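You operate a simulated robot arm through the tools that you are given. There is no shell and no other tool. Be economical: measure what you need, move in short steps, check, and stop when the job is done.

You run a simulated two-armed robot. Do the job below in one go: nothing can be reset, and whatever is moved stays where it is left.

TASK
Wind the ramp spring to the mark on its card and show that the ramp stays half-way by itself.
Fine: wind it with the ramp up and latched, lock the spring knob again before you unlatch, and end with the ramp latched up. Keep fingers out of closing edges; drop and damage nothing.

Only the result counts: the job must be done as asked and must still hold three seconds after the hand-in. Knocking over, shifting, dropping, spilling or breaking anything else fails it.

THE ROBOT
Two 7-joint arms with two-finger parallel grippers on one trunk, on a base that drives. Base frame: it is fixed to the floor where the robot stands at the start and does not move with it; the origin is under the middle of the robot, x ahead of it, y to its left, z up. Units: mm, rad, N and s.
The left shoulder is at the start at [50, 165, 1103], the right one opposite. With the tool pointing down near the work surface each hand reaches from about 100 to 660 mm from the robot's upright axis, wherever it stands, measured 20 degrees to its own side. Places, roughly: latch lever [800, -100, 1100]; lock lever [800, 0, 900]; ramp [600, -800, 700]; safety pin [700, 0, 1100]; spring card [900, 100, 900]; spring knob [900, 100, 700]. Payload 3.91 kg a hand.
The tool frame of a hand sits at the grasp point between the pads (the TCP): z along the fingers, y along the line on which they close. The tips reach 30 mm beyond it. Largest opening 110 mm; finger width 20, thickness 10; the body of the gripper, 48 by 112 mm, starts 55 mm behind the TCP.
Orientation is told as [roll, pitch, yaw] about the base's x, y, z axes, in that order, counted from this pose: with the fingers straight down and closing along the base's y, the tool's x points along the base's -x, its y along +y and its z along -z.

THE INTERFACE
- The arms move only by the tool drive_tool. It takes "left_deltas", "right_deltas" or both (then of equal length, played together; a hand with none holds still); each is one flat list of numbers, 7 for each row, row after row: the shift along the tool's x, y, z in m, then the turn, a rotation vector about the tool's x, y, z in rad, then the closure, from 0 (fully open) to 1 (shut). In form: [dx, dy, dz, wx, wy, wz, claw, dx, dy, dz, wx, wy, wz, claw, ...]. A call has 1 to 10 rows; each row is the pose to reach, as a shift and turn from the pose commanded when the call began, along the tool's axes at that moment. A row lasts 0.2 s, in which the tool goes at most 50 mm and 0.15 rad; a call with a longer step from one row to the next is refused whole, and so is a gripper value outside its range. A pose out of reach is approached as far as the arm can. The call stops where the force on the tool passes 60 N (or 10 N more than at its start, if that is more) or the arm is blocked; 0.2 s more then pass. The fingers move at their own pace (about 45 mm/s each) and stop on an object; they squeeze with about 21 N. The grip force told is the motor's: it shows also when the fingers shut on nothing. Time passes only in rows, and 0.2 s behind the last, so rows that repeat a pose let the fingers close. It gives the time, the measured TCP pose, the force on the tool (base axes), the opening and the grip force at its end, in the units of the frame above (readings bear some noise), with the torque about the TCP (base axes, N m) and any sound that the robot's microphone picked up, and new pictures: "views" is both (left out), scene, wrist or none (wrist: the cameras of the hands that moved).
- Cameras (640 x 400 px; columns grow to the right, rows downward): "scene" is now at [119.8, 2.8, 1328.9]; the picture's right is [0.03, -1.00, 0.00], its down [-0.02, -0.00, -1.00] and it looks along [1.00, 0.03, -0.02] (base axes); focal length 214 px, centre (320, 200). "left" rides on the left gripper at [73, -17, -103] in its tool frame; the picture's right is [0.23, 0.97, 0.00], its down [-0.76, 0.18, -0.62] and it looks along [-0.61, 0.14, 0.78] (tool axes); focal length 222 px, centre (320, 200). "right" rides on the right gripper at [72, 17, -103] in its tool frame; the picture's right is [-0.23, 0.97, 0.00], its down [-0.76, -0.18, -0.62] and it looks along [-0.61, -0.14, 0.78] (tool axes); focal length 222 px, centre (320, 200). There is no depth. A picture from a camera that has moved, and an enlarged one, comes with that camera's place and axes in the base frame and with its lens.
- slide_trunk(by): slides the trunk up (or, below 0, down) by that many mm; the arms and the scene camera ride with it, the base frame stays. It gives what a move gives, with no picture.
- roll_base(legs): drives the robot by 1 to 6 legs, each [ahead, left, turn to the left] in mm, mm and rad, along the robot's own axes; the way and the turn of a leg run together, so that a leg with both is an arc; at most 1500 mm and 3.142 rad a leg. The arms and the cameras ride along, it lands a little off, and it stops where it bumps. It gives what a move gives, and a new picture of the scene camera.
- head_to(pan, tilt): turns the head with the scene camera to pan (to the left, within 1.396 rad either way) and tilt (down, from -0.506 to 1.204), counted from straight ahead of the robot. It gives what a move gives, and a new picture of the scene camera.
- enlarge(camera, box): a new picture of the part [left, top, right, bottom] of that camera's present view, enlarged. It takes no simulated time.
- close_job(): hands the job in; it is judged then, once.

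Work in short steps. Places have to be worked out from the pictures, the camera data and where the tool is seen: move nearer, look again, correct. Check each grasp and each placing, and mend what went wrong. You have 120 turns and 260 pictures in all, those below and enlarged ones among them. Open the grippers and draw the arms clear of the work before you hand the job in, unless the task says otherwise; then end with one line.

The tools are called as a command line: name --argument value ..., lists and objects as JSON in quotes. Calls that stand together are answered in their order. drive_tool: Moves the arms, as the interface text tells. Its arguments: {"type":"object","properties":{"left_deltas":{"type":"array","items":{"type":"number"}},"right_deltas":{"type":"array","items":{"type":"number"}},"views":{"type":"string","enum":["both","scene","wrist","none"]}},"required":[]} The other tools are called the same way: slide_trunk (by) slides the trunk up or down; roll_base (legs) drives the base; head_to (pan, tilt) turns the head that bears the scene camera; enlarge (camera, box) takes an enlarged picture of a part of a camera's view; close_job () hands the job in.

At the start:

```text
clock: 0.0
left_ee_pos: [266.7, 109.0, 1326.0]
left_orientation: [-0.002, 0.0, 0.002]
left_wrist_force: [-0.7, 0.5, -0.9]
left_moment: [-0.03, -0.01, 0.01]
left_gripper_width: 110.0
left_gripper_force: 0.1
right_ee_pos: [339.5, -97.5, 1362.7]
right_orientation: [0.004, -0.004, -0.002]
right_wrist_force: [-1.4, -0.9, 0.2]
right_moment: [0.0, 0.0, 0.0]
right_gripper_width: 109.9
right_gripper_force: 0.1
trunk travel left (down, up): [-323.0, 180.0]
robot x, y, heading: [-0.8, 1.0, 0.0]
head pan, tilt: [0.033, 0.016]
```

scene: 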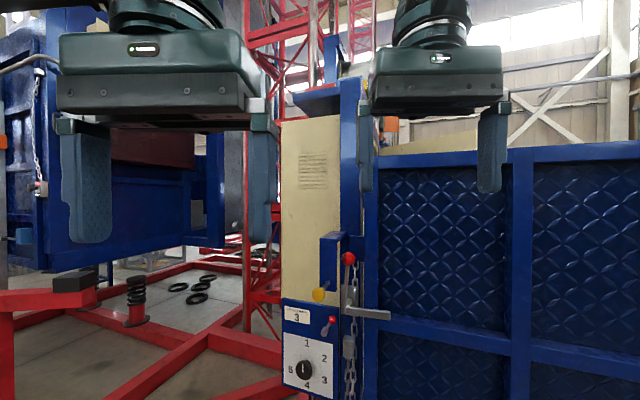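
right: 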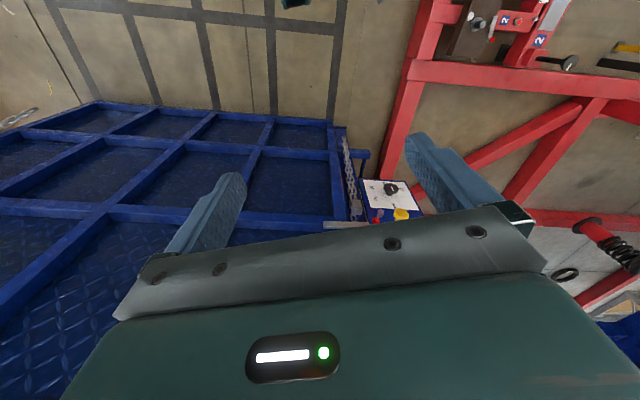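
left: 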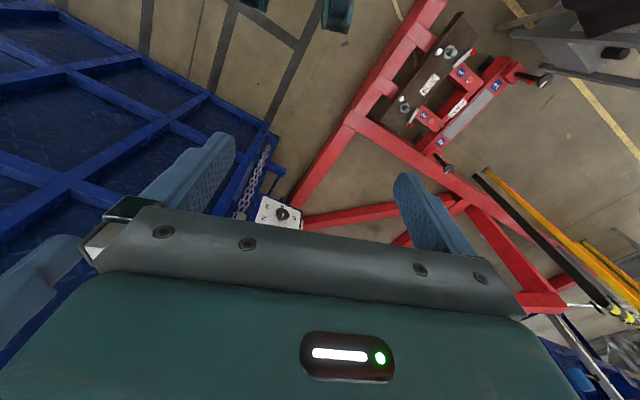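

The scene shows a post with a card, a knob with digits, a yellow knob, and red levers. I enlarge the panel first.

enlarge --camera "scene" --box '[270, 220, 400, 400]'

enlarge --camera "scene" --box '[270, 60, 400, 240]'

```text
2.22 times, centred on (335, 310) of scene
camera zoom: at [119.8, 2.8, 1328.9], right [0.03, -1.0, 0.0], down [-0.02, 0.0, -1.0], along [1.0, 0.03, -0.02], focal length 477 px, centre (287, -44)
```

zoom: 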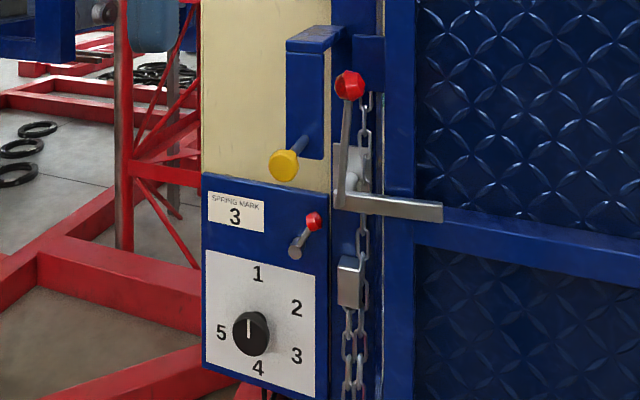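

```text
2.22 times, centred on (335, 150) of scene
camera zoom: at [119.8, 2.8, 1328.9], right [0.03, -1.0, 0.0], down [-0.02, 0.0, -1.0], along [1.0, 0.03, -0.02], focal length 477 px, centre (287, 311)
```

zoom: 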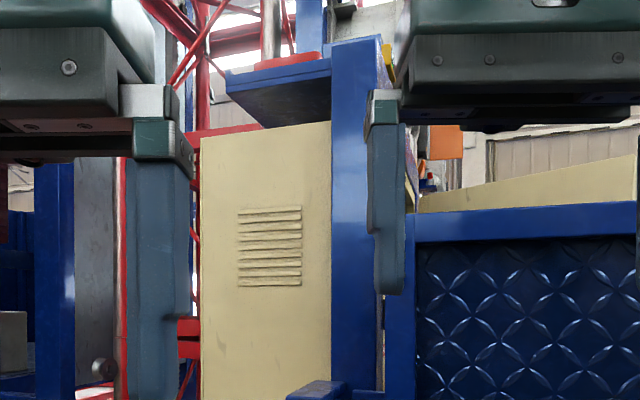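

The card reads "SPRING MARK 3". I look around with the head to understand the ramp.

head_to --pan -0.8 --tilt 0.35

head_to --pan 0.0 --tilt 0.6

```text
clock: 1.1
left_ee_pos: [266.3, 109.3, 1324.9]
left_orientation: [-0.001, 0.0, 0.002]
left_wrist_force: [-0.4, -0.2, 0.7]
left_moment: [-0.03, 0.03, -0.02]
left_gripper_width: 110.0
left_gripper_force: 0.2
right_ee_pos: [337.6, -97.7, 1362.2]
right_orientation: [0.004, -0.001, -0.001]
right_wrist_force: [0.3, 0.1, 0.1]
right_moment: [-0.02, -0.03, -0.04]
right_gripper_width: 110.1
right_gripper_force: 0.0
trunk travel left (down, up): [-323.0, 180.0]
robot x, y, heading: [0.9, 0.2, 0.002]
head pan, tilt: [-0.799, 0.351]
camera scene: at [94.5, -66.8, 1297.9], right [-0.72, -0.7, 0.0], down [-0.24, 0.25, -0.94], along [0.66, -0.67, -0.34], focal length 214 px, centre (320, 200)
```

scene: 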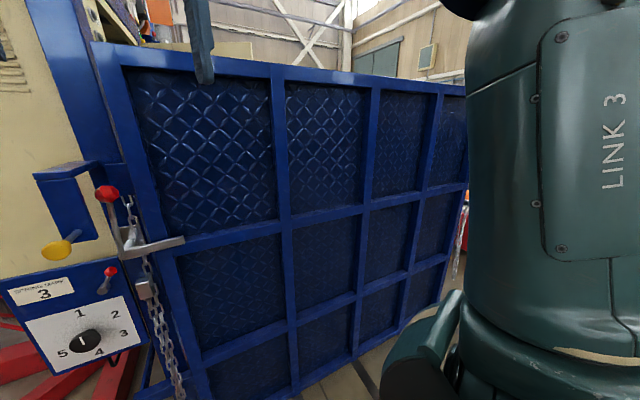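

```text
clock: 2.3
left_ee_pos: [267.9, 110.0, 1324.6]
left_orientation: [-0.002, 0.0, 0.002]
left_wrist_force: [-0.7, -0.3, -0.7]
left_moment: [0.04, 0.01, 0.0]
left_gripper_width: 109.9
left_gripper_force: 0.1
right_ee_pos: [338.3, -96.3, 1362.1]
right_orientation: [0.003, -0.001, -0.001]
right_wrist_force: [1.0, 0.2, 0.0]
right_moment: [-0.01, 0.02, 0.02]
right_gripper_width: 110.1
right_gripper_force: 0.0
trunk travel left (down, up): [-323.0, 180.0]
robot x, y, heading: [-0.2, 0.1, 0.0]
head pan, tilt: [0.0, 0.6]
camera scene: at [117.9, -0.2, 1275.2], right [0.0, -1.0, 0.0], down [-0.56, 0.0, -0.83], along [0.83, 0.0, -0.56], focal length 214 px, centre (320, 200)
```

scene: 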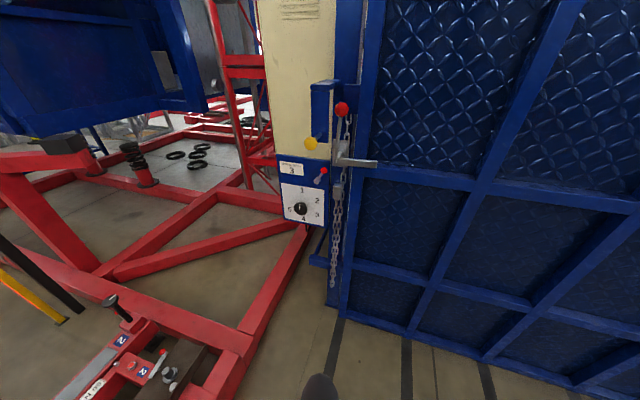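

The ramp plane appears rotated about 25° towards me and hinged at the bottom. I look down and left to see where the base could stand.

head_to --pan 0.7 --tilt 0.8

head_to --pan -0.25 --tilt 0.95

```text
clock: 3.4
left_ee_pos: [266.3, 109.5, 1324.9]
left_orientation: [-0.002, 0.001, 0.001]
left_wrist_force: [0.6, -0.4, 0.8]
left_moment: [-0.01, 0.02, 0.0]
left_gripper_width: 110.1
left_gripper_force: 0.0
right_ee_pos: [338.5, -97.4, 1361.5]
right_orientation: [0.003, -0.001, -0.001]
right_wrist_force: [-0.4, 0.4, -0.4]
right_moment: [0.02, 0.02, 0.03]
right_gripper_width: 109.7
right_gripper_force: 0.0
trunk travel left (down, up): [-323.0, 180.0]
robot x, y, heading: [1.1, 0.6, 0.002]
head pan, tilt: [0.7, 0.799]
camera scene: at [91.3, 51.8, 1258.3], right [0.64, -0.77, 0.0], down [-0.55, -0.46, -0.7], along [0.53, 0.45, -0.72], focal length 214 px, centre (320, 200)
```

scene: 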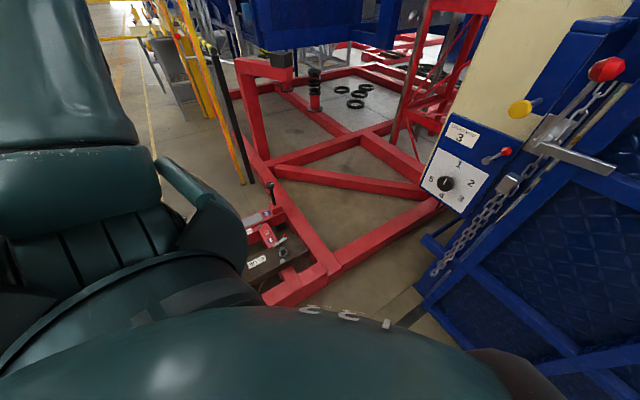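

```text
clock: 4.6
left_ee_pos: [266.4, 110.2, 1325.2]
left_orientation: [-0.001, -0.001, 0.002]
left_wrist_force: [-0.1, 0.3, 0.0]
left_moment: [-0.02, -0.04, 0.03]
left_gripper_width: 110.2
left_gripper_force: 0.1
right_ee_pos: [337.7, -97.3, 1359.9]
right_orientation: [0.002, -0.003, 0.0]
right_wrist_force: [-0.3, -0.2, 0.6]
right_moment: [0.03, -0.02, -0.01]
right_gripper_width: 110.0
right_gripper_force: 0.1
trunk travel left (down, up): [-323.0, 180.0]
robot x, y, heading: [1.3, 1.7, -0.005]
head pan, tilt: [-0.25, 0.949]
camera scene: at [100.0, -18.0, 1246.7], right [-0.25, -0.97, 0.0], down [-0.79, 0.2, -0.58], along [0.56, -0.14, -0.81], focal length 214 px, centre (320, 200)
```

scene: 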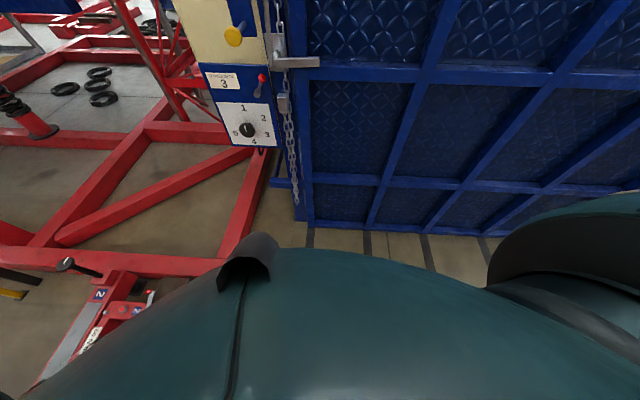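

The ramp folds toward me about its bottom edge, with a red floor frame to my left, so I'll stay in front. I go 200 mm closer and inspect the controls.

roll_base --legs '[[200, -20, -0.2]]'

head_to --pan 0.2 --tilt 0.55

enlarge --camera "scene" --box '[240, 40, 400, 140]'

enlarge --camera "scene" --box '[240, 130, 400, 230]'

```text
clock: 6.2
left_ee_pos: [483.7, 14.3, 1325.4]
left_orientation: [-0.001, 0.001, -0.198]
left_wrist_force: [-0.9, 0.1, -0.1]
left_moment: [0.06, 0.03, 0.0]
left_gripper_width: 110.1
left_gripper_force: 0.0
right_ee_pos: [512.8, -202.2, 1362.0]
right_orientation: [0.005, -0.002, -0.2]
right_wrist_force: [-0.4, -0.4, 0.3]
right_moment: [0.06, 0.05, -0.03]
right_gripper_width: 109.8
right_gripper_force: 0.0
trunk travel left (down, up): [-323.0, 180.0]
robot x, y, heading: [198.6, -41.4, -0.2]
head pan, tilt: [-0.25, 0.949]
camera scene: at [294.5, -77.6, 1246.7], right [-0.43, -0.9, 0.0], down [-0.73, 0.35, -0.58], along [0.52, -0.25, -0.81], focal length 214 px, centre (320, 200)
```

scene: 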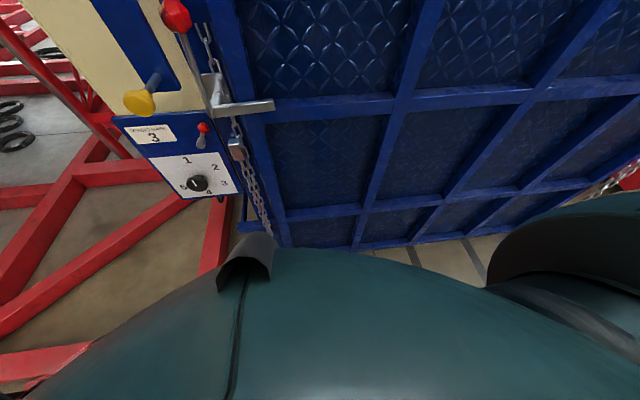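

```text
clock: 7.1
left_ee_pos: [483.1, 13.8, 1325.4]
left_orientation: [-0.002, 0.0, -0.197]
left_wrist_force: [0.1, 0.5, 0.8]
left_moment: [0.02, -0.01, 0.0]
left_gripper_width: 110.2
left_gripper_force: 0.2
right_ee_pos: [512.2, -202.2, 1360.9]
right_orientation: [0.004, -0.001, -0.201]
right_wrist_force: [-0.3, -0.3, -0.3]
right_moment: [0.01, 0.02, 0.0]
right_gripper_width: 110.2
right_gripper_force: 0.1
trunk travel left (down, up): [-323.0, 180.0]
robot x, y, heading: [200.2, -40.6, -0.197]
head pan, tilt: [0.201, 0.55]
camera scene: at [318.2, -45.7, 1279.6], right [0.0, -1.0, 0.0], down [-0.52, 0.0, -0.85], along [0.85, 0.0, -0.52], focal length 214 px, centre (320, 200)
```

scene: 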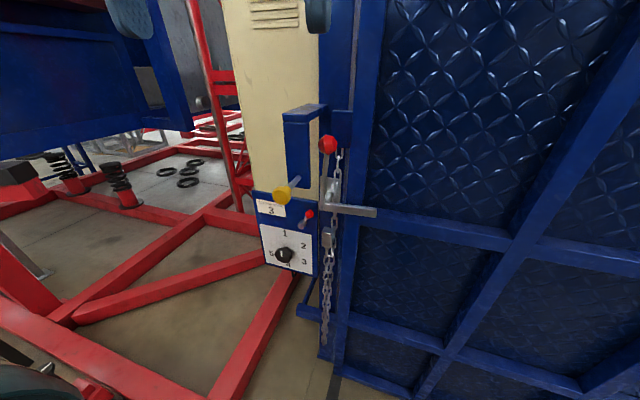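

```text
4.00 times, centred on (320, 90) of scene
camera zoom: at [318.2, -45.7, 1279.6], right [0.0, -1.0, 0.0], down [-0.52, 0.0, -0.85], along [0.85, 0.0, -0.52], focal length 858 px, centre (320, 640)
```

zoom: 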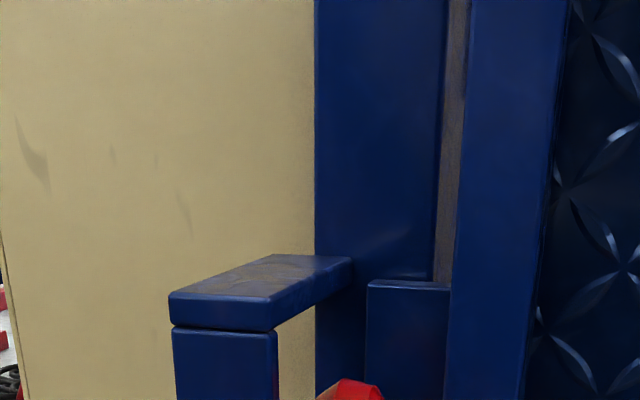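

```text
4.00 times, centred on (320, 180) of scene
camera zoom: at [318.2, -45.7, 1279.6], right [0.0, -1.0, 0.0], down [-0.52, 0.0, -0.85], along [0.85, 0.0, -0.52], focal length 858 px, centre (320, 280)
```

zoom: 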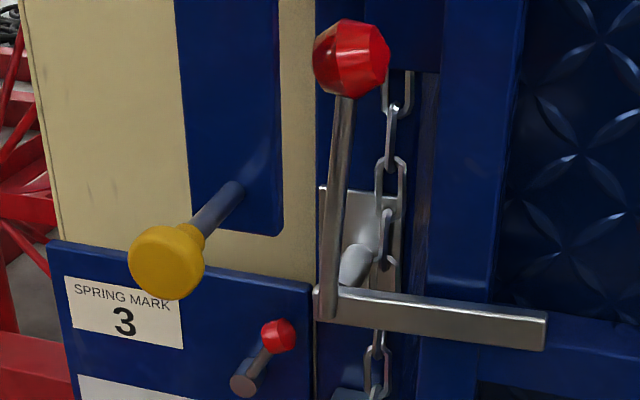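

Triangulated: knob ≈(879,86,702), lock lever tip ≈(823,-15,922) with pivot ≈(827,12,872), latch ball ≈(743,-61,1148) with pivot ≈(778,-68,1003), pin head ≈(645,22,1087). The panel faces about (-0.9, 0.43). I lower the trunk and pitch the left hand forward.

slide_trunk --by -250

drive_tool --left_deltas '[-0.005, 0.015, 0.03, 0, -0.15, 0, 0, -0.01, 0.03, 0.06, 0, -0.3, 0, 0, -0.015, 0.045, 0.09, 0, -0.45, 0, 0, -0.02, 0.06, 0.12, 0, -0.6, 0, 0, -0.025, 0.075, 0.15, 0, -0.75, 0, 0, -0.03, 0.09, 0.18, 0, -0.9, 0, 0, -0.035, 0.105, 0.21, 0, -1.05, 0, 0, -0.04, 0.12, 0.24, 0, -1.2, 0, 0, -0.045, 0.135, 0.27, 0, -1.35, 0, 0, -0.05, 0.15, 0.3, 0, -1.5, 0, 0]' --right_deltas '[0.01, -0.01, 0, 0, 0, 0, 0, 0.02, -0.02, 0, 0, 0, 0, 0, 0.03, -0.03, 0, 0, 0, 0, 0, 0.04, -0.04, 0, 0, 0, 0, 0, 0.05, -0.05, 0, 0, 0, 0, 0, 0.06, -0.06, 0, 0, 0, 0, 0, 0.07, -0.07, 0, 0, 0, 0, 0, 0.08, -0.08, 0, 0, 0, 0, 0, 0.09, -0.09, 0, 0, 0, 0, 0, 0.1, -0.1, 0, 0, 0, 0, 0]' --views "both"

```text
clock: 9.7
left_ee_pos: [482.3, 15.8, 1075.7]
left_orientation: [-0.001, -0.001, -0.197]
left_wrist_force: [0.7, -0.1, -0.2]
left_moment: [0.01, 0.02, -0.03]
left_gripper_width: 109.9
left_gripper_force: 0.0
right_ee_pos: [511.9, -202.4, 1111.7]
right_orientation: [0.003, -0.001, -0.2]
right_wrist_force: [0.2, -0.8, 0.3]
right_moment: [0.0, -0.01, 0.01]
right_gripper_width: 110.1
right_gripper_force: 0.1
trunk travel left (down, up): [-73.0, 430.0]
robot x, y, heading: [198.0, -39.3, -0.2]
head pan, tilt: [0.201, 0.55]
```

```text
clock: 11.9
left_ee_pos: [698.0, 187.3, 816.7]
left_orientation: [-0.008, -1.36, -0.191]
left_wrist_force: [0.4, 0.5, 0.5]
left_moment: [-0.03, 0.0, 0.01]
left_gripper_width: 110.0
left_gripper_force: 0.0
left hand out of reach, approached as far as the arm can: row 6, 7, 8, 9, 10
right_ee_pos: [468.7, -241.9, 1097.3]
right_orientation: [0.007, -0.005, -0.201]
right_wrist_force: [-0.3, 0.2, -0.2]
right_moment: [0.01, 0.07, 0.01]
right_gripper_width: 110.2
right_gripper_force: 0.0
right hand out of reach, approached as far as the arm can: row 2, 3, 4, 5, 6, 7, 8, 9, 10
trunk travel left (down, up): [-73.0, 430.0]
robot x, y, heading: [198.8, -36.5, -0.2]
head pan, tilt: [0.201, 0.55]
camera scene: at [318.5, -46.0, 1029.6], right [0.0, -1.0, 0.0], down [-0.52, 0.0, -0.85], along [0.85, 0.0, -0.52], focal length 214 px, centre (320, 200)
camera right: at [401.9, -212.6, 1198.3], right [0.42, 0.91, 0.01], down [0.71, -0.33, 0.62], along [0.57, -0.26, -0.78], focal length 222 px, centre (320, 200)
camera left: at [580.9, 193.6, 768.0], right [0.15, 0.96, -0.22], down [-0.41, 0.26, 0.87], along [0.9, -0.04, 0.43], focal length 222 px, centre (320, 200)
```

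scene: 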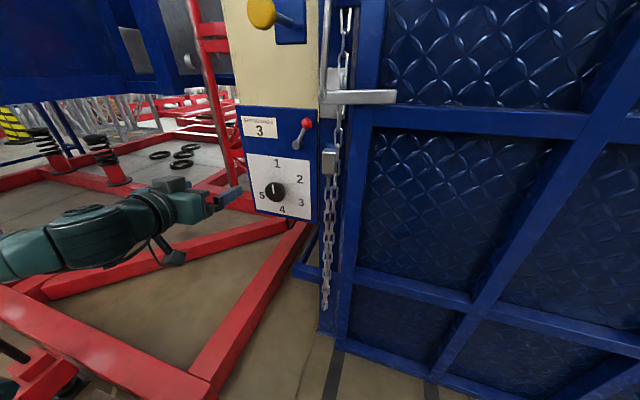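
right: 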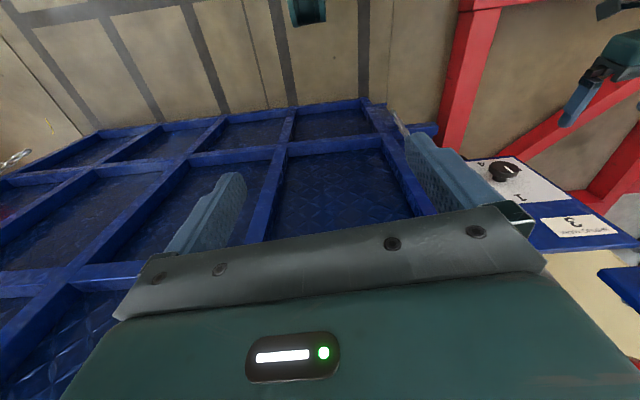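
left: 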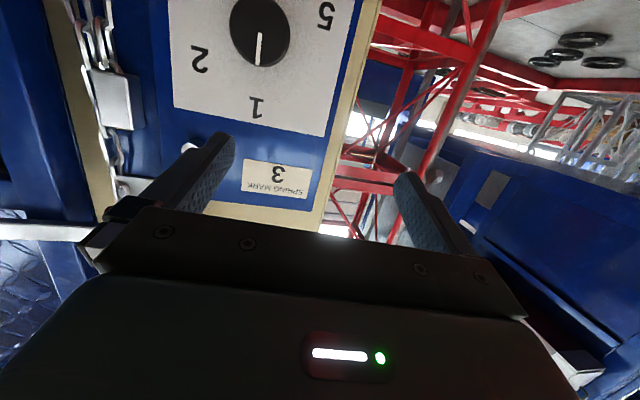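

The left hand now points forward beside the panel. I enlarge the dial and lock in the scene view.

enlarge --camera "scene" --box '[232, 90, 352, 165]'

enlarge --camera "scene" --box '[232, 145, 352, 220]'

```text
5.33 times, centred on (292, 128) of scene
camera zoom: at [318.5, -46.0, 1029.6], right [0.0, -1.0, 0.0], down [-0.52, 0.0, -0.85], along [0.85, 0.0, -0.52], focal length 1144 px, centre (469, 587)
```

zoom: 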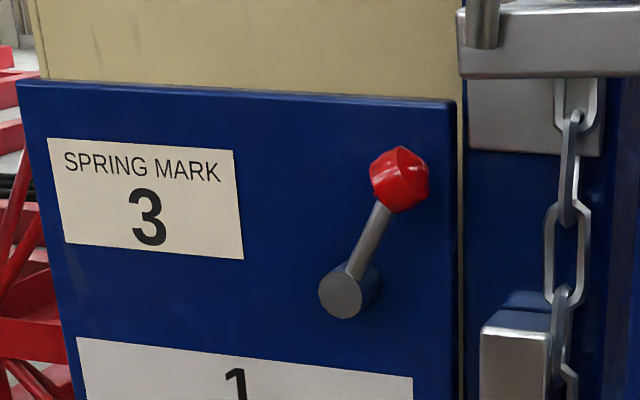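

```text
5.33 times, centred on (292, 182) of scene
camera zoom: at [318.5, -46.0, 1029.6], right [0.0, -1.0, 0.0], down [-0.52, 0.0, -0.85], along [0.85, 0.0, -0.52], focal length 1144 px, centre (469, 293)
```

zoom: 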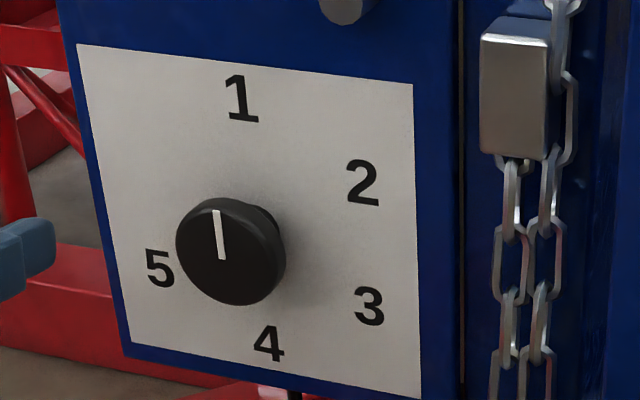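

Numerals sit at 60° spacing, so pointer now at 1 and target 3 is 120° clockwise; panel yaw ≈ -0.3. I drive 100 mm closer and turn to face the panel.

roll_base --legs '[[100, 0, -0.1]]'

drive_tool --left_deltas '[0, 0, 0, 0, -0.1, 0, 0, 0, 0, 0, 0, -0.21, 0, 0.5, 0, 0, 0, 0, -0.21, 0, 1, 0, 0, 0, 0, -0.21, 0, 1, 0, 0, 0, 0, -0.21, 0, 1, 0, 0, 0, 0, -0.21, 0, 1]' --views "both"

```text
clock: 13.0
left_ee_pos: [815.7, 113.1, 819.3]
left_orientation: [-0.014, -1.36, -0.286]
left_wrist_force: [0.4, -0.9, -0.2]
left_moment: [0.0, 0.03, -0.01]
left_gripper_width: 110.3
left_gripper_force: 0.0
right_ee_pos: [544.8, -292.0, 1096.8]
right_orientation: [0.007, -0.004, -0.298]
right_wrist_force: [-0.7, 0.3, -0.4]
right_moment: [0.0, -0.01, 0.0]
right_gripper_width: 109.8
right_gripper_force: 0.0
trunk travel left (down, up): [-73.0, 430.0]
robot x, y, heading: [297.6, -61.5, -0.294]
head pan, tilt: [0.201, 0.55]
camera scene: at [414.3, -82.0, 1029.6], right [-0.1, -1.0, 0.0], down [-0.52, 0.05, -0.85], along [0.85, -0.08, -0.52], focal length 214 px, centre (320, 200)
```

scene: 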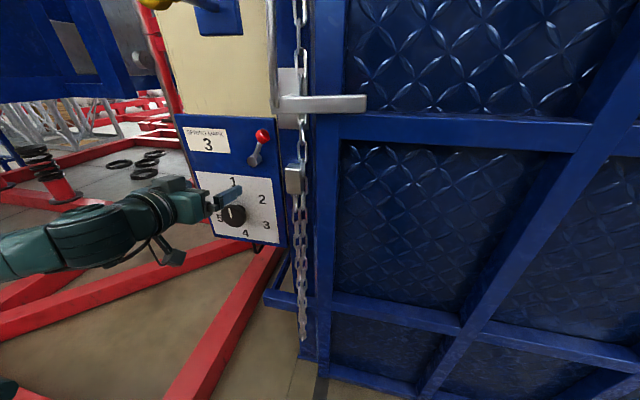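

```text
clock: 14.4
left_ee_pos: [816.0, 113.1, 817.5]
left_orientation: [-0.012, -1.361, -0.286]
left_wrist_force: [0.1, -0.4, -0.1]
left_moment: [-0.01, -0.01, -0.02]
left_gripper_width: 4.3
left_gripper_force: 0.0
left hand out of reach, approached as far as the arm can: row 1, 2, 3, 4, 5, 6
right_ee_pos: [544.8, -292.4, 1097.3]
right_orientation: [0.005, -0.004, -0.299]
right_wrist_force: [0.1, -0.5, 0.4]
right_moment: [-0.02, 0.01, -0.02]
right_gripper_width: 109.8
right_gripper_force: 0.1
trunk travel left (down, up): [-73.0, 430.0]
robot x, y, heading: [298.2, -65.0, -0.298]
head pan, tilt: [0.201, 0.55]
camera scene: at [414.3, -82.0, 1029.6], right [-0.1, -1.0, 0.0], down [-0.52, 0.05, -0.85], along [0.85, -0.08, -0.52], focal length 214 px, centre (320, 200)
camera left: at [699.6, 130.3, 768.7], right [0.24, 0.94, -0.22], down [-0.38, 0.3, 0.87], along [0.89, -0.12, 0.43], focal length 222 px, centre (320, 200)
```

scene: 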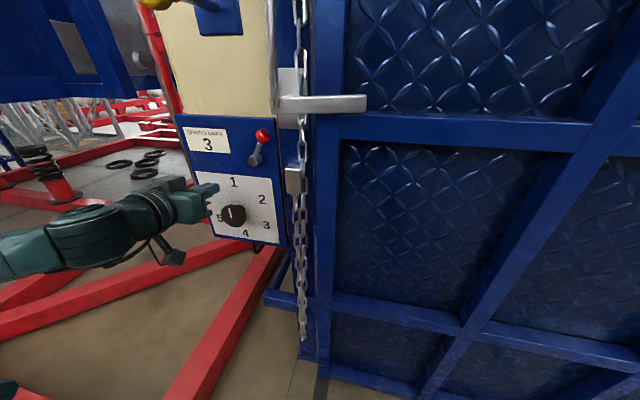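
left: 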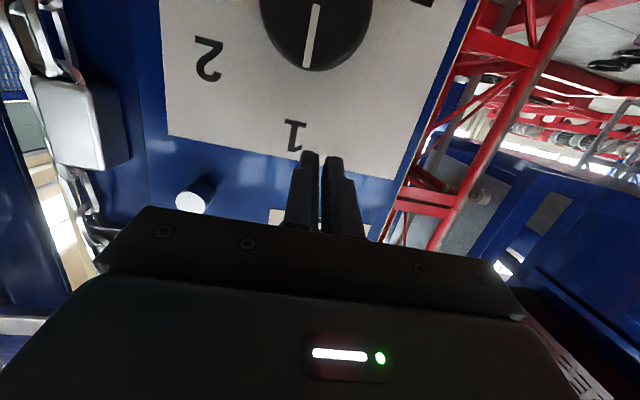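

I enlarge the lock area to triangulate the lever from this new camera place.

enlarge --camera "scene" --box '[180, 110, 300, 185]'

enlarge --camera "scene" --box '[180, 175, 300, 250]'

```text
5.33 times, centred on (240, 148) of scene
camera zoom: at [414.3, -82.0, 1029.6], right [-0.1, -1.0, 0.0], down [-0.52, 0.05, -0.85], along [0.85, -0.08, -0.52], focal length 1144 px, centre (747, 480)
```

zoom: 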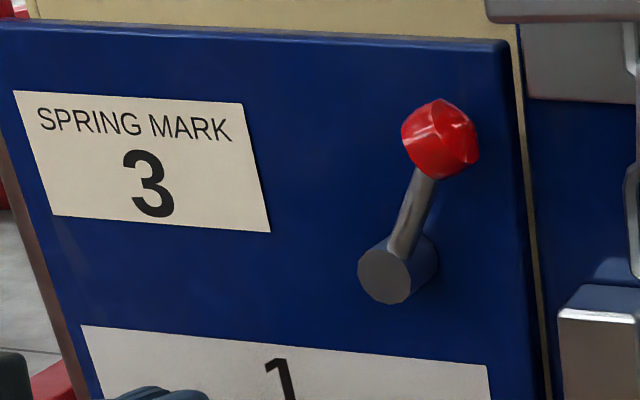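

```text
5.33 times, centred on (240, 212) of scene
camera zoom: at [414.3, -82.0, 1029.6], right [-0.1, -1.0, 0.0], down [-0.52, 0.05, -0.85], along [0.85, -0.08, -0.52], focal length 1144 px, centre (747, 133)
```

zoom: 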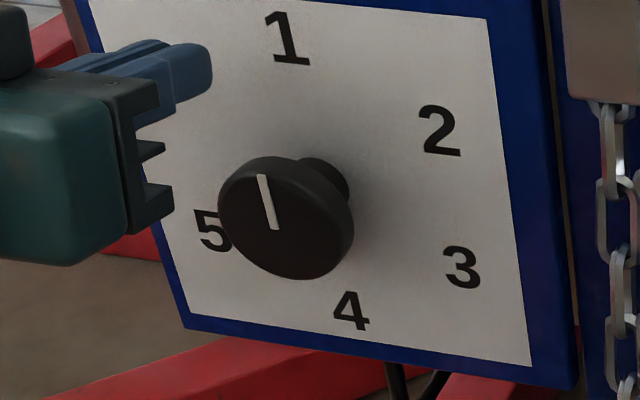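

Lock lever ball now at ≈(807,-17,927), its pivot front ≈(821,12,873); knob face ≈(829,78,740), panel plane 38 mm behind it. I move the left hand to a stand-off in front of the lock ball, half open.

drive_tool --left_deltas '[0, 0, -0.045, 0, 0, 0, 1, -0.03, -0.03, -0.053, 0, -0.1, 0, 0.6, -0.06, -0.06, -0.053, 0, -0.21, 0, 0.45, -0.09, -0.09, -0.053, 0, -0.21, 0, 0.45, -0.1006, -0.127, -0.053, 0, -0.21, 0, 0.45, -0.1006, -0.127, -0.053, 0, -0.21, 0, 0.45]' --views "both"

```text
clock: 15.4
left_ee_pos: [815.5, 58.4, 887.8]
left_orientation: [1.13, -1.449, -1.395]
left_wrist_force: [-11.2, 45.0, 4.0]
left_moment: [0.49, 0.06, 0.34]
left_gripper_width: 40.2
left_gripper_force: 0.0
left hand out of reach, approached as far as the arm can: row 1, 2, 3, 4
right_ee_pos: [545.4, -286.6, 1097.0]
right_orientation: [0.002, -0.008, -0.295]
right_wrist_force: [-0.7, -0.4, -0.6]
right_moment: [0.02, -0.01, -0.05]
right_gripper_width: 110.0
right_gripper_force: 0.0
trunk travel left (down, up): [-73.0, 430.0]
robot x, y, heading: [297.4, -63.9, -0.294]
head pan, tilt: [0.201, 0.55]
stopped in row 4 (left hand): the force on the tool passed its limit at 67 N (the readings are from after the stop); the commanded pose is now the measured one
camera scene: at [412.8, -77.5, 1029.9], right [-0.09, -1.0, 0.0], down [-0.52, 0.04, -0.85], along [0.85, -0.08, -0.52], focal length 214 px, centre (320, 200)
camera left: at [710.2, 76.7, 819.1], right [0.25, 0.96, -0.12], down [-0.54, 0.24, 0.81], along [0.8, -0.14, 0.58], focal length 222 px, centre (320, 200)
```

scene: 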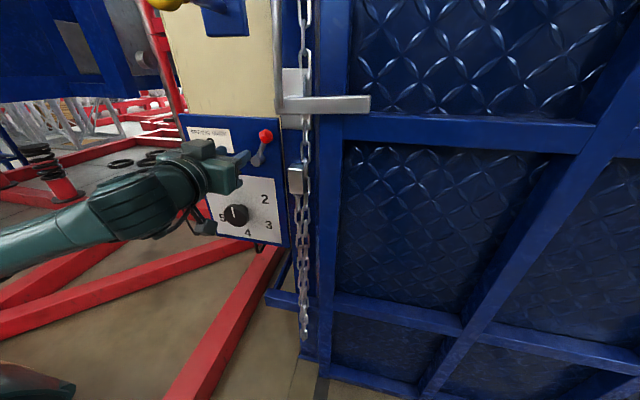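
left: 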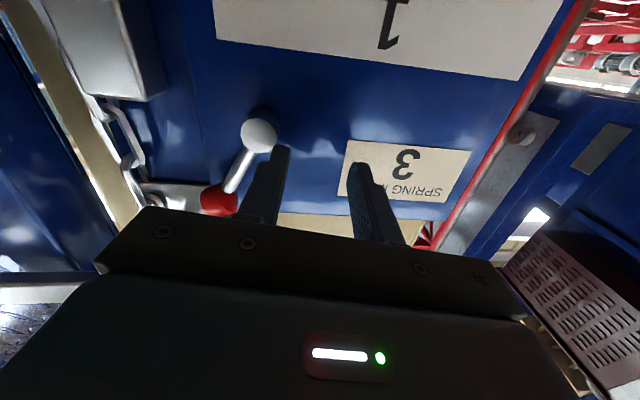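

The hand couldn't retract (arm fully folded) and the finger bumped the lock post from the left; the lever didn't move right. I ease off to the left, then back the base off to get working room.

drive_tool --left_deltas '[0, 0.03, 0, 0, 0, 0, 0.6]' --views "none"

roll_base --legs '[[-130, 0, 0]]'

enlarge --camera "scene" --box '[190, 80, 330, 220]'

```text
clock: 15.8
left_ee_pos: [822.1, 73.8, 886.6]
left_orientation: [1.055, -1.448, -1.355]
left_wrist_force: [0.7, -0.5, -0.5]
left_moment: [-0.01, 0.03, 0.03]
left_gripper_width: 43.9
left_gripper_force: 0.0
right_ee_pos: [545.3, -291.9, 1096.2]
right_orientation: [0.006, -0.004, -0.301]
right_wrist_force: [0.1, -1.0, -0.2]
right_moment: [-0.01, 0.02, 0.01]
right_gripper_width: 110.2
right_gripper_force: 0.0
trunk travel left (down, up): [-73.0, 430.0]
robot x, y, heading: [293.6, -62.6, -0.3]
head pan, tilt: [0.201, 0.55]
```

```text
clock: 17.1
left_ee_pos: [690.7, 116.0, 888.4]
left_orientation: [1.084, -1.448, -1.376]
left_wrist_force: [0.3, 0.4, 0.1]
left_moment: [-0.01, -0.01, -0.03]
left_gripper_width: 43.8
left_gripper_force: 0.0
right_ee_pos: [415.5, -251.2, 1095.5]
right_orientation: [0.006, -0.003, -0.297]
right_wrist_force: [-0.1, 0.4, -0.8]
right_moment: [0.05, 0.02, 0.04]
right_gripper_width: 110.0
right_gripper_force: 0.1
trunk travel left (down, up): [-73.0, 430.0]
robot x, y, heading: [167.9, -26.5, -0.296]
head pan, tilt: [0.201, 0.55]
camera scene: at [283.7, -41.7, 1029.7], right [-0.09, -1.0, 0.0], down [-0.52, 0.05, -0.85], along [0.85, -0.08, -0.52], focal length 214 px, centre (320, 200)
```

scene: 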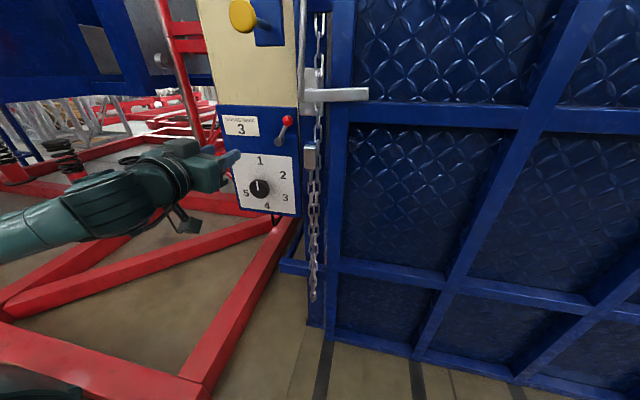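

```text
2.86 times, centred on (260, 150) of scene
camera zoom: at [283.7, -41.7, 1029.7], right [-0.09, -1.0, 0.0], down [-0.52, 0.05, -0.85], along [0.85, -0.08, -0.52], focal length 613 px, centre (491, 343)
```

zoom: 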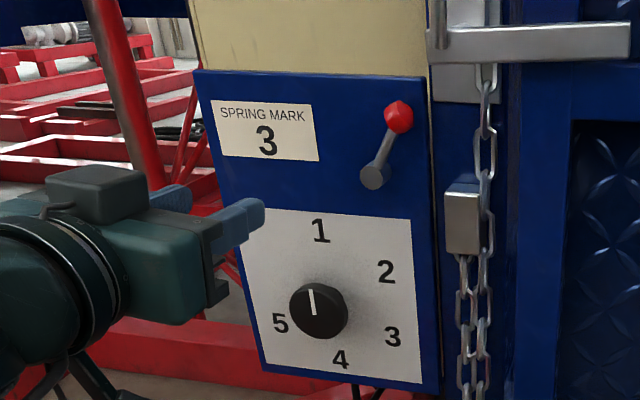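

The lever is unchanged. I square the left tool to the panel and move to 60 mm in front of the lock ball.

drive_tool --left_deltas '[-0.0136, -0.0228, 0.021, 0.008, -0.013, -0.028, 0.45, -0.0273, -0.0455, 0.042, 0.015, -0.025, -0.056, 0.45, -0.041, -0.068, 0.063, 0.023, -0.038, -0.083, 0.45, -0.0545, -0.091, 0.0845, 0.03, -0.05, -0.111, 0.45, -0.0545, -0.091, 0.0845, 0.03, -0.05, -0.111, 0.45]' --views "both"

```text
clock: 18.3
left_ee_pos: [744.9, -1.4, 929.0]
left_orientation: [-0.414, -1.559, 0.091]
left_wrist_force: [0.0, -0.3, -0.1]
left_moment: [0.02, 0.01, 0.03]
left_gripper_width: 60.7
left_gripper_force: 0.0
right_ee_pos: [413.7, -252.3, 1095.7]
right_orientation: [0.006, -0.003, -0.299]
right_wrist_force: [0.2, -0.4, -0.3]
right_moment: [0.03, -0.04, 0.01]
right_gripper_width: 110.2
right_gripper_force: 0.0
trunk travel left (down, up): [-73.0, 430.0]
robot x, y, heading: [166.9, -24.8, -0.297]
head pan, tilt: [0.201, 0.55]
camera scene: at [283.6, -41.7, 1029.7], right [-0.09, -1.0, 0.0], down [-0.52, 0.05, -0.85], along [0.85, -0.08, -0.52], focal length 214 px, centre (320, 200)
camera left: at [642.3, 14.5, 857.2], right [0.3, 0.92, -0.23], down [-0.53, 0.37, 0.77], along [0.79, -0.11, 0.6], focal length 222 px, centre (320, 200)
```

scene: 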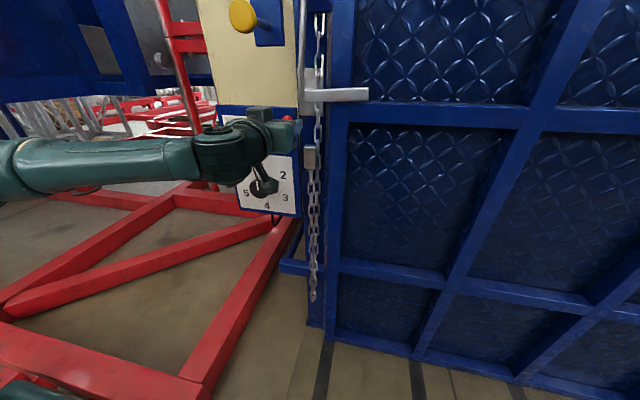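
left: 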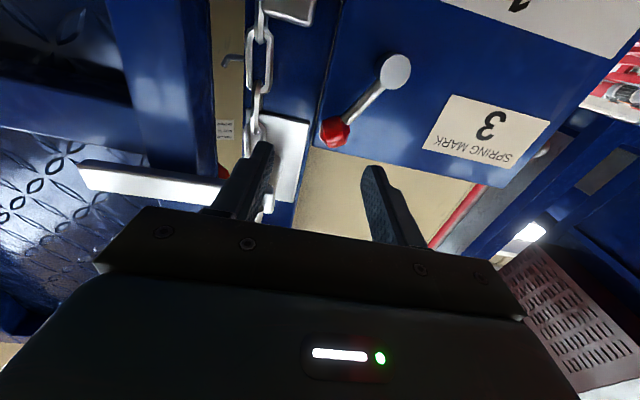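

The lock ball reads ≈(807,-15,922), nearly centred between the fingers. I advance 44 mm, lower 7 mm, and close on the ball.

drive_tool --left_deltas '[0.004, 0.003, 0.022, 0, 0, 0, 0.45, 0.007, 0.005, 0.044, 0, 0, 0, 0.45, 0.007, 0.005, 0.044, 0, 0, 0, 0.8, 0.007, 0.005, 0.044, 0, 0, 0, 0.8, 0.007, 0.005, 0.044, 0, 0, 0, 0.8]' --views "wrist"

```text
clock: 19.5
left_ee_pos: [784.8, 6.9, 927.6]
left_orientation: [-0.276, -1.552, -0.057]
left_wrist_force: [-7.3, 2.4, -3.2]
left_moment: [0.0, 0.11, -0.11]
left_gripper_width: 22.1
left_gripper_force: 0.4
left hand out of reach, approached as far as the arm can: row 1, 2, 3, 4, 5
right_ee_pos: [416.4, -251.7, 1096.0]
right_orientation: [0.006, -0.003, -0.298]
right_wrist_force: [-0.1, 0.8, 0.8]
right_moment: [-0.02, 0.01, 0.0]
right_gripper_width: 110.1
right_gripper_force: 0.1
trunk travel left (down, up): [-73.0, 430.0]
robot x, y, heading: [164.4, -21.0, -0.296]
head pan, tilt: [0.201, 0.55]
camera left: at [680.5, 23.6, 857.7], right [0.31, 0.92, -0.23], down [-0.52, 0.37, 0.77], along [0.8, -0.12, 0.59], focal length 222 px, centre (320, 200)
```

left: 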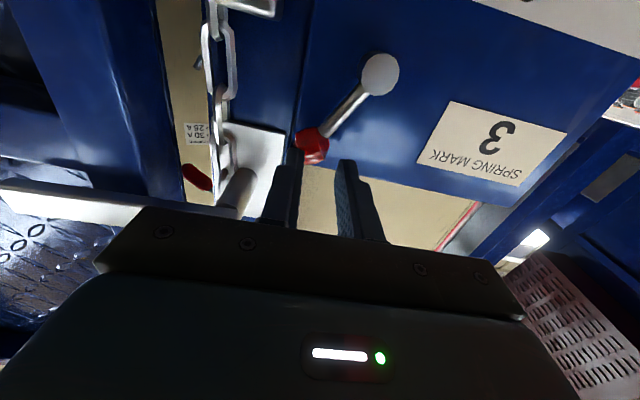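

The arm ran out of reach, so the ball isn't gripped. I back the hand off, reopen, and bring the base 70 mm closer.

drive_tool --left_deltas '[0, 0, -0.04, 0, 0, 0, 0.45, 0, 0, -0.08, 0, 0, 0, 0.45, 0, 0, -0.08, 0, 0, 0, 0.45]' --views "none"

roll_base --legs '[[70, 0, 0]]'

drive_tool --left_deltas '[0, 0, 0, 0, 0, 0, 0.45]' --views "wrist"

```text
clock: 20.3
left_ee_pos: [710.5, 29.7, 927.9]
left_orientation: [-0.327, -1.562, 0.005]
left_wrist_force: [0.3, 0.1, 0.1]
left_moment: [-0.05, 0.01, -0.01]
left_gripper_width: 60.6
left_gripper_force: 0.1
right_ee_pos: [414.8, -251.2, 1096.1]
right_orientation: [0.004, -0.004, -0.298]
right_wrist_force: [1.0, -0.2, 0.1]
right_moment: [0.01, 0.09, 0.0]
right_gripper_width: 110.0
right_gripper_force: 0.1
trunk travel left (down, up): [-73.0, 430.0]
robot x, y, heading: [167.1, -25.1, -0.299]
head pan, tilt: [0.201, 0.55]
```

```text
clock: 21.3
left_ee_pos: [775.6, 8.9, 929.0]
left_orientation: [-0.353, -1.559, 0.03]
left_wrist_force: [-0.1, -0.9, -0.2]
left_moment: [0.0, 0.02, 0.01]
left_gripper_width: 60.4
left_gripper_force: 0.0
right_ee_pos: [478.5, -272.3, 1096.4]
right_orientation: [0.006, -0.004, -0.299]
right_wrist_force: [0.2, 0.0, 1.1]
right_moment: [-0.02, -0.02, 0.0]
right_gripper_width: 109.6
right_gripper_force: 0.1
trunk travel left (down, up): [-73.0, 430.0]
robot x, y, heading: [230.5, -48.5, -0.296]
head pan, tilt: [0.201, 0.55]
camera scene: at [347.8, -61.3, 1029.6], right [-0.1, -1.0, 0.0], down [-0.52, 0.05, -0.85], along [0.85, -0.08, -0.52], focal length 214 px, centre (320, 200)
```

scene: 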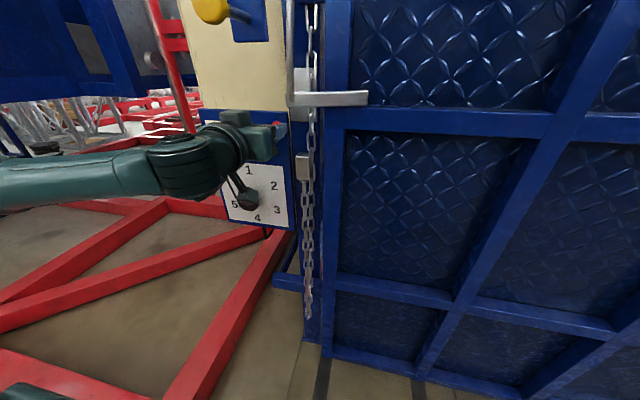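

```text
clock: 21.7
left_ee_pos: [776.2, 10.9, 929.3]
left_orientation: [-0.355, -1.563, 0.032]
left_wrist_force: [-0.5, 0.5, -1.1]
left_moment: [0.01, 0.01, 0.0]
left_gripper_width: 60.5
left_gripper_force: 0.2
right_ee_pos: [479.5, -272.3, 1097.1]
right_orientation: [0.005, -0.003, -0.297]
right_wrist_force: [0.4, 0.5, -0.2]
right_moment: [0.0, 0.03, -0.01]
right_gripper_width: 109.8
right_gripper_force: 0.0
trunk travel left (down, up): [-73.0, 430.0]
robot x, y, heading: [229.2, -42.6, -0.291]
head pan, tilt: [0.201, 0.55]
camera left: at [671.8, 26.1, 857.4], right [0.31, 0.92, -0.23], down [-0.53, 0.37, 0.77], along [0.79, -0.11, 0.6], focal length 222 px, centre (320, 200)
```

left: 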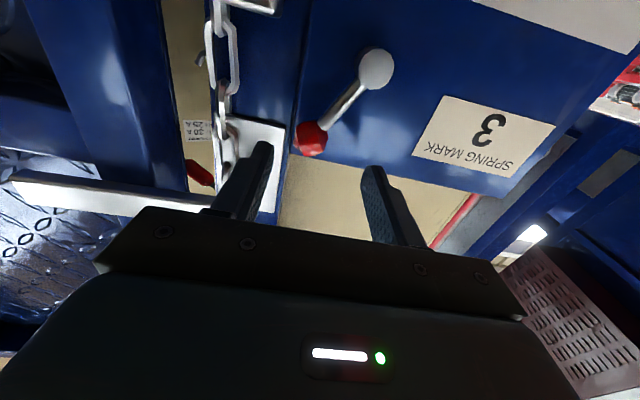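

The ball is 14 mm to the right of the hand's centreline and ~9 mm low. I correct, advance 18 mm, and close on it.

drive_tool --left_deltas '[0.008, -0.014, 0.0, 0, 0, 0, 0.45, 0.008, -0.014, 0.018, 0, 0, 0, 0.45, 0.008, -0.014, 0.018, 0, 0, 0, 0.9, 0.008, -0.014, 0.018, 0, 0, 0, 0.9, 0.008, -0.014, 0.018, 0, 0, 0, 0.9]' --views "wrist"

```text
clock: 22.9
left_ee_pos: [789.0, -5.4, 921.0]
left_orientation: [-0.671, -1.559, 0.36]
left_wrist_force: [2.4, 15.8, 1.0]
left_moment: [-0.29, 0.09, 0.59]
left_gripper_width: 22.8
left_gripper_force: 34.3
right_ee_pos: [479.8, -269.9, 1095.9]
right_orientation: [0.004, -0.004, -0.297]
right_wrist_force: [-0.5, -1.0, -0.7]
right_moment: [-0.02, -0.03, 0.0]
right_gripper_width: 110.2
right_gripper_force: 0.1
trunk travel left (down, up): [-73.0, 430.0]
robot x, y, heading: [230.6, -45.4, -0.296]
head pan, tilt: [0.201, 0.55]
camera left: at [685.7, 10.0, 849.3], right [0.3, 0.93, -0.23], down [-0.53, 0.36, 0.77], along [0.79, -0.1, 0.6], focal length 222 px, centre (320, 200)
```

left: 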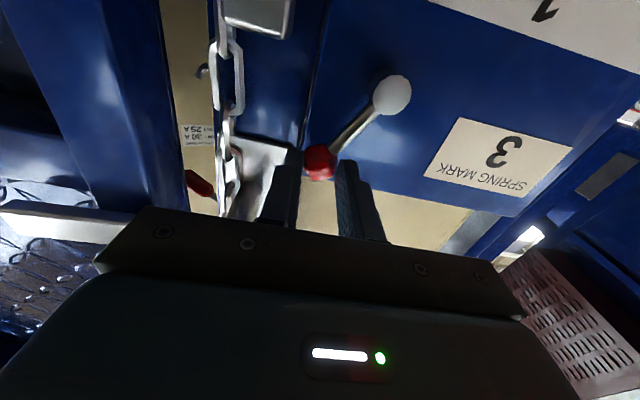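

Ball gripped (22.8 mm). I swing it left along its arc by about 20° and check force and picture.

drive_tool --left_deltas '[-0.005, 0.01, 0, 0, 0, 0, 0.9, -0.008, 0.021, 0, 0, 0, 0, 0.9, -0.008, 0.021, 0, 0, 0, 0, 0.9]' --views "wrist"

```text
clock: 23.7
left_ee_pos: [791.3, 8.2, 927.4]
left_orientation: [-0.149, -1.565, -0.182]
left_wrist_force: [-24.9, -5.3, -8.7]
left_moment: [-0.8, 0.16, -0.41]
left_gripper_width: 23.8
left_gripper_force: 45.0
right_ee_pos: [476.7, -272.2, 1095.8]
right_orientation: [0.007, -0.005, -0.298]
right_wrist_force: [-0.9, 0.3, 0.1]
right_moment: [0.01, 0.0, 0.03]
right_gripper_width: 110.2
right_gripper_force: 0.1
trunk travel left (down, up): [-73.0, 430.0]
robot x, y, heading: [231.1, -44.9, -0.293]
head pan, tilt: [0.201, 0.55]
camera left: at [688.7, 25.5, 856.9], right [0.31, 0.92, -0.23], down [-0.53, 0.37, 0.77], along [0.79, -0.12, 0.6], focal length 222 px, centre (320, 200)
```

left: 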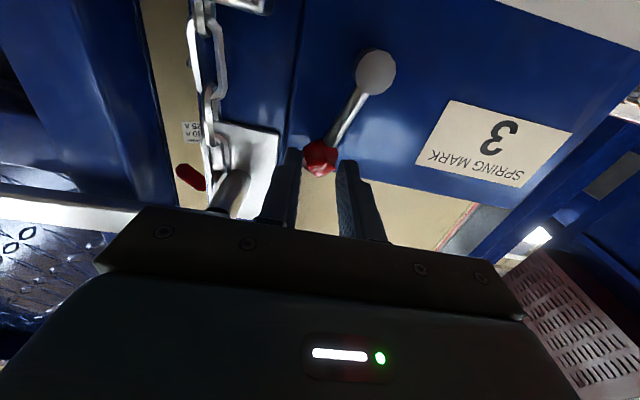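

The lever follows to the left without resistance. I continue the arc, backing off 4 mm from the panel.

drive_tool --left_deltas '[-0.002, 0.012, -0.003, 0, 0, 0, 0.9, -0.002, 0.025, -0.004, 0, 0, 0, 0.9, 0.001, 0.037, -0.004, 0, 0, 0, 0.9, 0.006, 0.05, -0.004, 0, 0, 0, 0.9, 0.006, 0.05, -0.004, 0, 0, 0, 0.9]' --views "wrist"

```text
clock: 24.9
left_ee_pos: [801.4, 59.9, 924.1]
left_orientation: [-0.275, -1.569, -0.046]
left_wrist_force: [-42.5, 11.4, 4.4]
left_moment: [-0.35, 0.01, -0.57]
left_gripper_width: 12.5
left_gripper_force: 1.4
right_ee_pos: [475.5, -269.8, 1096.8]
right_orientation: [0.005, -0.01, -0.299]
right_wrist_force: [-0.3, -0.3, 1.2]
right_moment: [0.0, -0.02, 0.03]
right_gripper_width: 110.0
right_gripper_force: 0.0
trunk travel left (down, up): [-73.0, 430.0]
robot x, y, heading: [227.4, -44.9, -0.289]
head pan, tilt: [0.201, 0.55]
camera left: at [698.7, 77.2, 852.8], right [0.31, 0.92, -0.23], down [-0.53, 0.37, 0.76], along [0.79, -0.12, 0.6], focal length 222 px, centre (320, 200)
```

left: 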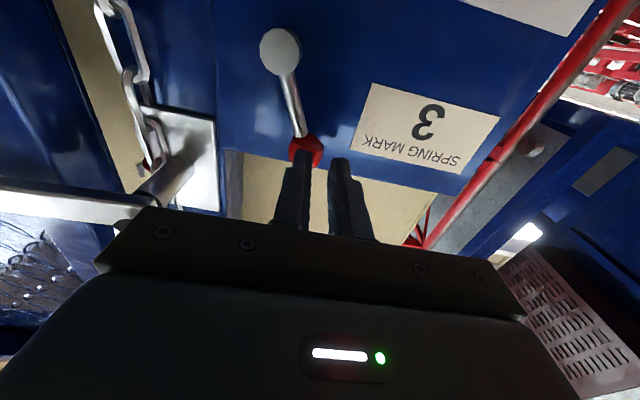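

The ball slipped out near the left end, lever now about 30° left of vertical. I back away from the panel and check.

drive_tool --left_deltas '[0, 0, -0.04, 0, 0, 0, 0.6, 0.03, 0.03, -0.05, 0, 0, 0, 0.3, 0.06, 0.06, -0.05, 0, 0, 0, 0.2]' --views "none"

enlarge --camera "scene" --box '[190, 90, 330, 230]'

enlarge --camera "left" --box '[0, 0, 640, 400]'

```text
clock: 25.9
left_ee_pos: [756.0, 68.4, 962.5]
left_orientation: [2.762, -1.34, 3.056]
left_wrist_force: [-0.1, -0.4, 0.4]
left_moment: [0.01, 0.0, 0.02]
left_gripper_width: 87.9
left_gripper_force: 0.0
left hand out of reach, approached as far as the arm can: row 2
right_ee_pos: [478.4, -272.0, 1095.8]
right_orientation: [0.004, -0.004, -0.299]
right_wrist_force: [-0.1, 0.3, 0.3]
right_moment: [0.04, 0.0, 0.0]
right_gripper_width: 110.0
right_gripper_force: 0.1
trunk travel left (down, up): [-73.0, 430.0]
robot x, y, heading: [232.8, -42.7, -0.296]
head pan, tilt: [0.201, 0.55]
stopped in row 3 (left hand): the arm was blocked; the commanded pose is now the measured one
```

```text
2.86 times, centred on (260, 160) of scene
camera zoom: at [348.0, -61.8, 1029.6], right [-0.1, -1.0, 0.0], down [-0.52, 0.05, -0.85], along [0.85, -0.08, -0.52], focal length 613 px, centre (491, 314)
```

zoom: 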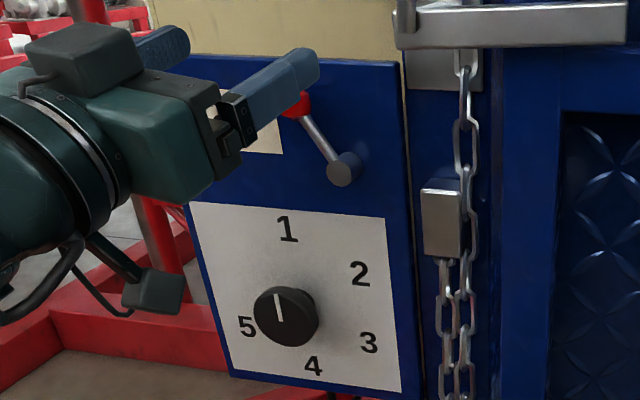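

```text
1.00 times, centred on (320, 200) of left (not enlarged: the box is as wide or as high as the picture)
camera zoom: at [675.7, 96.8, 868.5], right [0.48, 0.87, -0.14], down [-0.64, 0.45, 0.62], along [0.6, -0.21, 0.77], focal length 222 px, centre (320, 200)
```

zoom: 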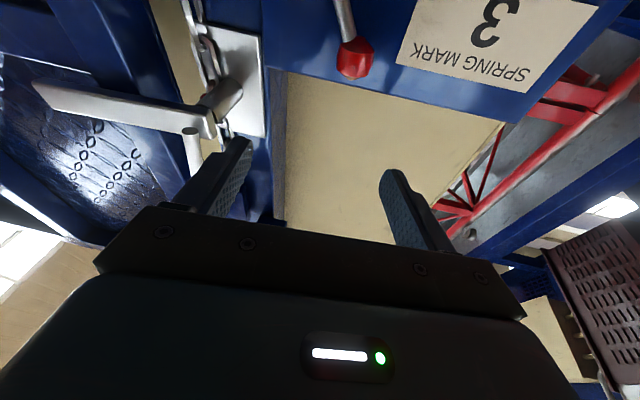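

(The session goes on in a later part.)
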